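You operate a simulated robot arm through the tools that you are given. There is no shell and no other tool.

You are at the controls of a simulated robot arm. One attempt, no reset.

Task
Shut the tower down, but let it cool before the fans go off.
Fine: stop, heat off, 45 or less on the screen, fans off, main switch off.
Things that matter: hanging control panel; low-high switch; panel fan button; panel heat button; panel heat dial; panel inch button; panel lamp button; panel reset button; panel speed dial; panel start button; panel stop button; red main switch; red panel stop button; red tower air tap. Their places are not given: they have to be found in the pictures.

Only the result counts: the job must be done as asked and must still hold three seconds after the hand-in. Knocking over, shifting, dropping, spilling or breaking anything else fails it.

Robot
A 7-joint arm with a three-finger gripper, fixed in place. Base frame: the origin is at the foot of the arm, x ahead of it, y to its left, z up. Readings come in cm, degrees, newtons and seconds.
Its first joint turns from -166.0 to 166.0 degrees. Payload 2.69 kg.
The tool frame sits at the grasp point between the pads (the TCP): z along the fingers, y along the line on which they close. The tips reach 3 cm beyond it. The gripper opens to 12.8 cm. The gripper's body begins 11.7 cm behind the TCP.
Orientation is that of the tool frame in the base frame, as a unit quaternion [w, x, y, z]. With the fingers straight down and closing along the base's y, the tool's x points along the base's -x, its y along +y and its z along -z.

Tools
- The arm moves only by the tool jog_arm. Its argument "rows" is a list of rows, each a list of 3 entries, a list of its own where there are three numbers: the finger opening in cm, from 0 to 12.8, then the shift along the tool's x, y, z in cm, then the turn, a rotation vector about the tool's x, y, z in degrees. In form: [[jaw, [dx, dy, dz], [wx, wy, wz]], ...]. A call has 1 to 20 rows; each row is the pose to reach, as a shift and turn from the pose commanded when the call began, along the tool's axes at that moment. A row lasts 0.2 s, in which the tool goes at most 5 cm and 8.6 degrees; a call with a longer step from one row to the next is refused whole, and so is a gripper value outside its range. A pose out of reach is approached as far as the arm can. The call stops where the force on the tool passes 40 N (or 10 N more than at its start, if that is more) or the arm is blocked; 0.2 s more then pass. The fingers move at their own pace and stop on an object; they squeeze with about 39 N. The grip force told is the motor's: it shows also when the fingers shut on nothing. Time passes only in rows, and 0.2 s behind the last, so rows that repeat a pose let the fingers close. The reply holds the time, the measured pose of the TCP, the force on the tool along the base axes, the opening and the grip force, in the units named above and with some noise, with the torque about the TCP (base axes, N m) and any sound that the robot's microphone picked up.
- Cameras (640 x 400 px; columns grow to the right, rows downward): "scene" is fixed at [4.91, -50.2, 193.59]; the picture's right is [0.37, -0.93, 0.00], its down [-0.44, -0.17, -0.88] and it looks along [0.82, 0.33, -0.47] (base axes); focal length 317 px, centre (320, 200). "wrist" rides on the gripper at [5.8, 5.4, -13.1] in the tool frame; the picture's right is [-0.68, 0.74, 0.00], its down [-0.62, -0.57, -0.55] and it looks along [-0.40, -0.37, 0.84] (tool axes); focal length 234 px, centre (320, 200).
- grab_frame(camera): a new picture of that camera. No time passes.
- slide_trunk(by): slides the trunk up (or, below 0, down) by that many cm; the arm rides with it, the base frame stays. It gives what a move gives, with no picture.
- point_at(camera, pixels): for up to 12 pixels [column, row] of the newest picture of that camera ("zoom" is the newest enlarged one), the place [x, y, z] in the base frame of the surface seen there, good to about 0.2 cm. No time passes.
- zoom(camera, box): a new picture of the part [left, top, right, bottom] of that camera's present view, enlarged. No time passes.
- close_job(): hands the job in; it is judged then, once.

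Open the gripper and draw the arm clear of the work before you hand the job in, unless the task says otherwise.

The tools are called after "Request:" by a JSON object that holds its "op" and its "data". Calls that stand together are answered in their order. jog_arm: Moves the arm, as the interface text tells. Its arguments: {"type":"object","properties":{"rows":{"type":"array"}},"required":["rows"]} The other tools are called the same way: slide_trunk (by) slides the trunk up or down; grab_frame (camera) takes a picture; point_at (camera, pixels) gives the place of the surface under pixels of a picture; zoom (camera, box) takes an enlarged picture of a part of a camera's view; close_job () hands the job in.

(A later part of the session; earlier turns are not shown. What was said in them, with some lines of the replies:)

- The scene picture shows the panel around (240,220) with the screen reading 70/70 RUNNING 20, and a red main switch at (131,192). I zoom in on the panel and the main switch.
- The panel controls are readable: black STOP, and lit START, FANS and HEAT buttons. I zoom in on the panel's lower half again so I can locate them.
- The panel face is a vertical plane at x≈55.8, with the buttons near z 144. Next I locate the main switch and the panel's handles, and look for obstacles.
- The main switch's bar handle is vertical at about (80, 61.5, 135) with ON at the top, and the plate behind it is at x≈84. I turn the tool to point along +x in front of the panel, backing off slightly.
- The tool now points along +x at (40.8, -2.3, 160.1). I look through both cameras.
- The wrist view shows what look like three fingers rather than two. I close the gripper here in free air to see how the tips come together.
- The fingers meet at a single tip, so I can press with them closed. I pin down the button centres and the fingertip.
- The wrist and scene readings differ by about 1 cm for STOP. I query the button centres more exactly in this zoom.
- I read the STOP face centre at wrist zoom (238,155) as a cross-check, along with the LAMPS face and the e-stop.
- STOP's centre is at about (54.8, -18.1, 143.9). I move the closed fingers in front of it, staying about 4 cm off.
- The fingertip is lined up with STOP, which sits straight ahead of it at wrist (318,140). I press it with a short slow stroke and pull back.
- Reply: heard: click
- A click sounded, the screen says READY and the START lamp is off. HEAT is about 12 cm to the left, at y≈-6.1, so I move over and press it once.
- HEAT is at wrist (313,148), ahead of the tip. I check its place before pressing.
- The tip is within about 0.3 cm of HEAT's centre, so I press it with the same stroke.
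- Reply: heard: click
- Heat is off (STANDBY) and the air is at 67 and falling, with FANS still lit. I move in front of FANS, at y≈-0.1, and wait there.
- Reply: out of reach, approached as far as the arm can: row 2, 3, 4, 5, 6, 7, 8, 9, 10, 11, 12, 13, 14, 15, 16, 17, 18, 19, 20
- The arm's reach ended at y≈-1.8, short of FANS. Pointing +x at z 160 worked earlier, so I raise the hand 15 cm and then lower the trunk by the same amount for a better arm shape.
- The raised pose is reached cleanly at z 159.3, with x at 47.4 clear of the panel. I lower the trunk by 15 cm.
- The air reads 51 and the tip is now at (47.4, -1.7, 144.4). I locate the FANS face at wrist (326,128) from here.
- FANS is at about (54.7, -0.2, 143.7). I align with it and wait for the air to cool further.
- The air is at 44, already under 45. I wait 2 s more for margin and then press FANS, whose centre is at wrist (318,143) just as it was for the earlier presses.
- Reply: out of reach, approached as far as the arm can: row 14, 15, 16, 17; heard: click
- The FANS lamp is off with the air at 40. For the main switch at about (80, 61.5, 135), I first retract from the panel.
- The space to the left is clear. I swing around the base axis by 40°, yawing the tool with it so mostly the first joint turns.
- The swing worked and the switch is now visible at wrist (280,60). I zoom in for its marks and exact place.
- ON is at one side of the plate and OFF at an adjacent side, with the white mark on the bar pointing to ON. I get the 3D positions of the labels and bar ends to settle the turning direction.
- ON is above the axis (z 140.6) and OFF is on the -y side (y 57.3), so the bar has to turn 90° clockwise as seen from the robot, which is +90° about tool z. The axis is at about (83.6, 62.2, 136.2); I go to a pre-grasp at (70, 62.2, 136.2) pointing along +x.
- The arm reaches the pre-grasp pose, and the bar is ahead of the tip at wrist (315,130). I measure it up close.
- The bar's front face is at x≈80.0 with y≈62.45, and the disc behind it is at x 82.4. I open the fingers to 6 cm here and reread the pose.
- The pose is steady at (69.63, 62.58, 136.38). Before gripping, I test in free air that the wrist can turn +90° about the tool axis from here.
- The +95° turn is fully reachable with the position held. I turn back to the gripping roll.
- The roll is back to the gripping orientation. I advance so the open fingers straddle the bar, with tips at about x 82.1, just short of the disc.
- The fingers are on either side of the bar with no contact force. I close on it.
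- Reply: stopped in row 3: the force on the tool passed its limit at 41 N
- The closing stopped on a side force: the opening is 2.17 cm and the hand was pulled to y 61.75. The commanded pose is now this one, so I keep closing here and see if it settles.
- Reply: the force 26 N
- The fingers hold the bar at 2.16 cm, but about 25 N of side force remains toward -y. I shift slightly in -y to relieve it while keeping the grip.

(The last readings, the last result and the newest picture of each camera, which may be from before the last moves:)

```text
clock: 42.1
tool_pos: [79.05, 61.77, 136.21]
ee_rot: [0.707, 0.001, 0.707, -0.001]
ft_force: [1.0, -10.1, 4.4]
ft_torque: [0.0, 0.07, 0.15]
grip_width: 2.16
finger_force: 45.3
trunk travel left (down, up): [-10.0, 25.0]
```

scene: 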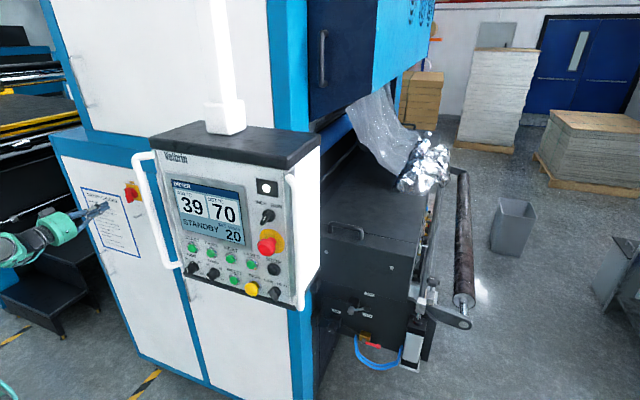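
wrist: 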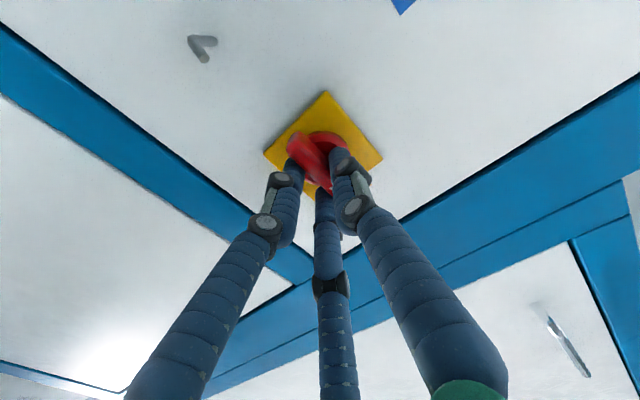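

The side force fell to about 10 N, so the true bar axis is near y 61.7. I shift a touch more and begin the clockwise turn with a first 30°.

Request:
{"op": "jog_arm", "data": {"rows": [[0, [0, -0.1, 0], [0, 0, 0]], [0, [0, -0.1, 0], [0, 0, 6]], [0, [0, -0.1, 0], [0, 0, 12]], [0, [0, -0.1, 0], [0, 0, 18]], [0, [0, -0.1, 0], [0, 0, 24]], [0, [0, -0.1, 0], [0, 0, 30]], [0, [0, -0.1, 0], [0, 0, 30]]]}}

Request:
{"op": "zoom", "data": {"camera": "scene", "box": [90, 160, 160, 230]}}

Request:
{"op": "zoom", "data": {"camera": "wrist", "box": [250, 80, 400, 230]}}

```text
clock: 43.7
tool_pos: [79.09, 61.8, 135.99]
ee_rot: [0.683, 0.185, 0.683, 0.181]
ft_force: [5.6, 7.4, 1.7]
ft_torque: [-0.03, 0.13, 0.73]
grip_width: 2.14
finger_force: 45.1
trunk travel left (down, up): [-10.0, 25.0]
```

```text
5.71 times, centred on (125, 195) of scene
```

zoom: 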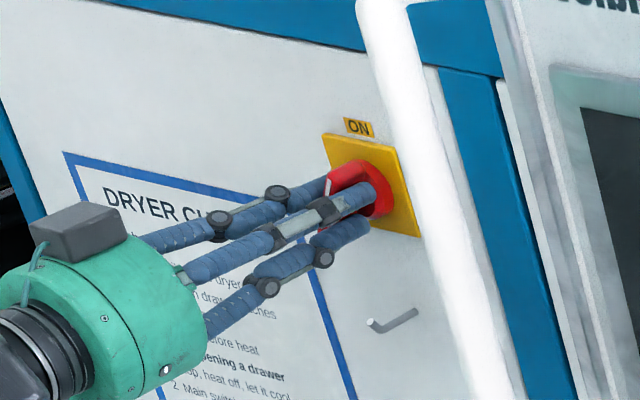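

```text
2.67 times, centred on (325, 155) of wrist
```

zoom: 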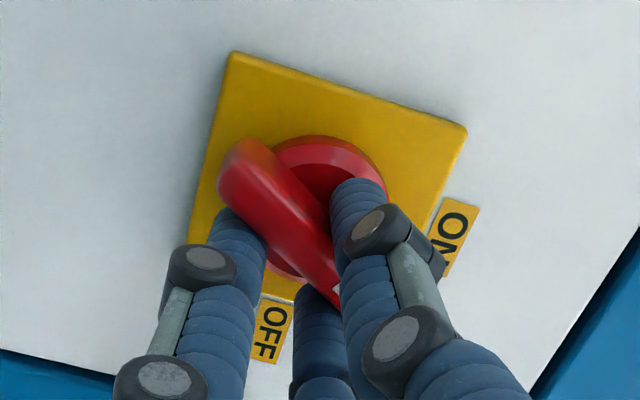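

The bar turns with the fingers, forces are low, and the panel screen has already gone dark. I continue through the remaining 60° to OFF.

Request:
{"op": "jog_arm", "data": {"rows": [[0, [0, 0, 0], [0, 0, 6]], [0, [0, 0, 0], [0, 0, 12]], [0, [0, 0, 0], [0, 0, 18]], [0, [0, 0, 0], [0, 0, 24]], [0, [0, 0, 0], [0, 0, 30]], [0, [0, 0, 0], [0, 0, 36]], [0, [0, 0, 0], [0, 0, 42]], [0, [0, 0, 0], [0, 0, 48]], [0, [0, 0, 0], [0, 0, 54]], [0, [0, 0, 0], [0, 0, 60]], [0, [0, 0, 0], [0, 0, 60]]]}}

Request:
{"op": "zoom", "data": {"camera": "wrist", "box": [250, 80, 400, 230]}}

```text
clock: 46.1
tool_pos: [79.11, 62.09, 135.52]
ee_rot: [0.502, 0.501, 0.501, 0.497]
ft_force: [-4.4, 19.7, -30.0]
ft_torque: [-0.11, 0.31, 1.36]
grip_width: 2.14
finger_force: 45.0
trunk travel left (down, up): [-10.0, 25.0]
```

```text
2.67 times, centred on (325, 155) of wrist
```

zoom: 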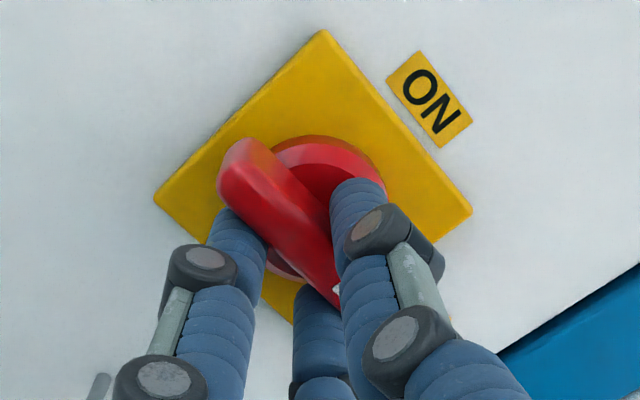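

The bar has turned a full 90° with the hand (ee_rot ≈ 0.5 each) toward OFF. I relieve the side load and open the fingers in place.

Request:
{"op": "jog_arm", "data": {"rows": [[0, [0.15, -0.2, 0], [0, 0, 0]], [0, [0.15, -0.2, 0], [0, 0, 0]], [3, [0.15, -0.2, 0], [0, 0, 0]], [6, [0.15, 0, 0], [0, 0, 0]], [6, [0.15, 0, 0], [0, 0, 0]], [6, [0.15, 0, 0], [0, 0, 0]]]}}

Request:
{"op": "grab_frame", "data": {"camera": "wrist"}}

```text
clock: 47.5
tool_pos: [79.11, 61.99, 136.11]
ee_rot: [0.501, 0.501, 0.499, 0.498]
ft_force: [0.8, 0.1, -0.2]
ft_torque: [0.01, 0.01, 0.01]
grip_width: 6.0
finger_force: 0.1
trunk travel left (down, up): [-10.0, 25.0]
```

```text
taken
```

wrist: 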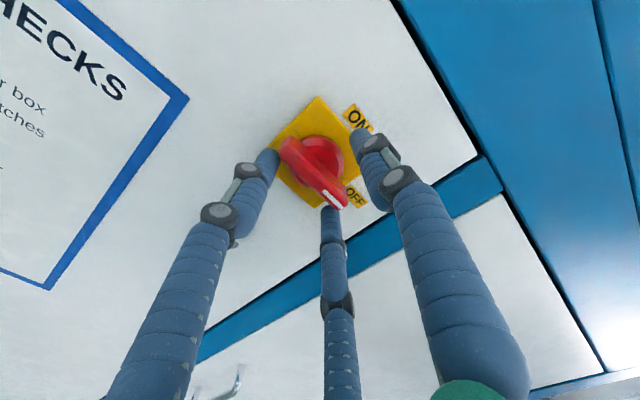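

The fingers are open with no force, and the white mark on the bar points to OFF. I draw straight back 20 cm.

Request:
{"op": "jog_arm", "data": {"rows": [[6, [0, 0, -2], [0, 0, 0]], [6, [0, 0, -5], [0, 0, 0]], [6, [0, 0, -9], [0, 0, 0]], [6, [0, 0, -13], [0, 0, 0]], [6, [0, 0, -17], [0, 0, 0]], [6, [0, 0, -21], [0, 0, 0]], [6, [0, 0, -21], [0, 0, 0]]]}}

Request:
{"op": "grab_frame", "data": {"camera": "scene"}}

Request:
{"op": "zoom", "data": {"camera": "wrist", "box": [240, 40, 400, 160]}}

Request:
{"op": "zoom", "data": {"camera": "scene", "box": [100, 170, 310, 310]}}

```text
clock: 49.1
tool_pos: [58.16, 62.23, 136.15]
ee_rot: [0.501, 0.502, 0.499, 0.498]
ft_force: [0.2, 0.0, 0.0]
ft_torque: [-0.01, 0.08, -0.01]
grip_width: 6.02
finger_force: 0.0
trunk travel left (down, up): [-10.0, 25.0]
```

```text
taken
```

scene: 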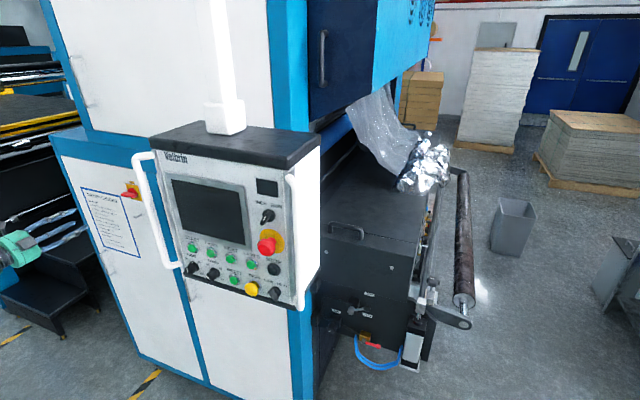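

```text
3.33 times, centred on (320, 100) of wrist
```

zoom: 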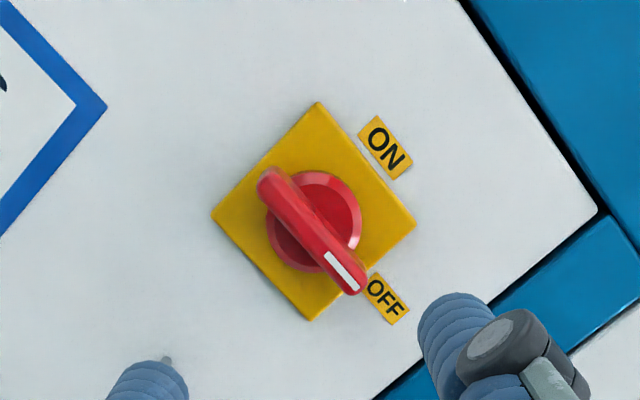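

```text
2.86 times, centred on (205, 240) of scene
```

zoom: 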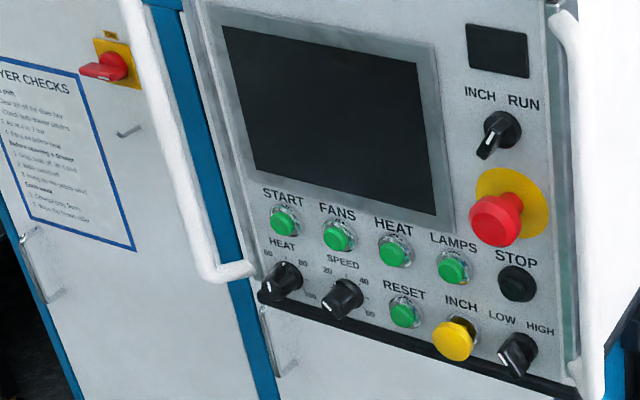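

The switch points to OFF, the screen and all the lamps are dark, and everything else is unmoved. I open the gripper fully and back off a little more before handing in.

Request:
{"op": "jog_arm", "data": {"rows": [[12.8, [0, 0, -3], [0, 0, 0]], [12.8, [0, 0, -6], [0, 0, 0]], [12.8, [0, 0, -6], [0, 0, 0]], [12.8, [0, 0, -6], [0, 0, 0]]]}}

```text
clock: 50.1
tool_pos: [52.31, 62.18, 136.37]
ee_rot: [0.502, 0.501, 0.5, 0.498]
ft_force: [-0.6, -0.3, 0.1]
ft_torque: [0.01, -0.01, -0.01]
grip_width: 12.77
finger_force: 0.1
trunk travel left (down, up): [-10.0, 25.0]
```

The arm is clear and the gripper is open at 12.8 cm, with the stop, heat-off, cool-down, fans-off and main-off steps done in order. I hand the job in.

Request:
{"op": "close_job", "data": {}}

```text
The job is handed in.
```

The tower is shut down in the order you asked, and the job is handed in.

1. **Stop:** I pressed the black STOP button. The screen went from RUNNING to READY, and the START lamp went out.
2. **Heat off:** I pressed HEAT once. Its lamp went out and the screen changed to STANDBY.
3. **Cooling:** The fans stayed on while the air fell from 70 °C. It read 44 °C when I last checked before pressing FANS, and 40 °C just after.
4. **Fans off:** I pressed FANS, and its lamp went out.
5. **Main switch off:** I turned the red handle 90° clockwise, and its mark now points to OFF. The panel screen and lamps are dark.

The red stop button and the other controls weren't touched. Nothing looked moved in the last pictures. The gripper is open and the arm is clear of the tower. The trunk is 15 cm lower than at the start, because I needed the extra reach for the FANS button.
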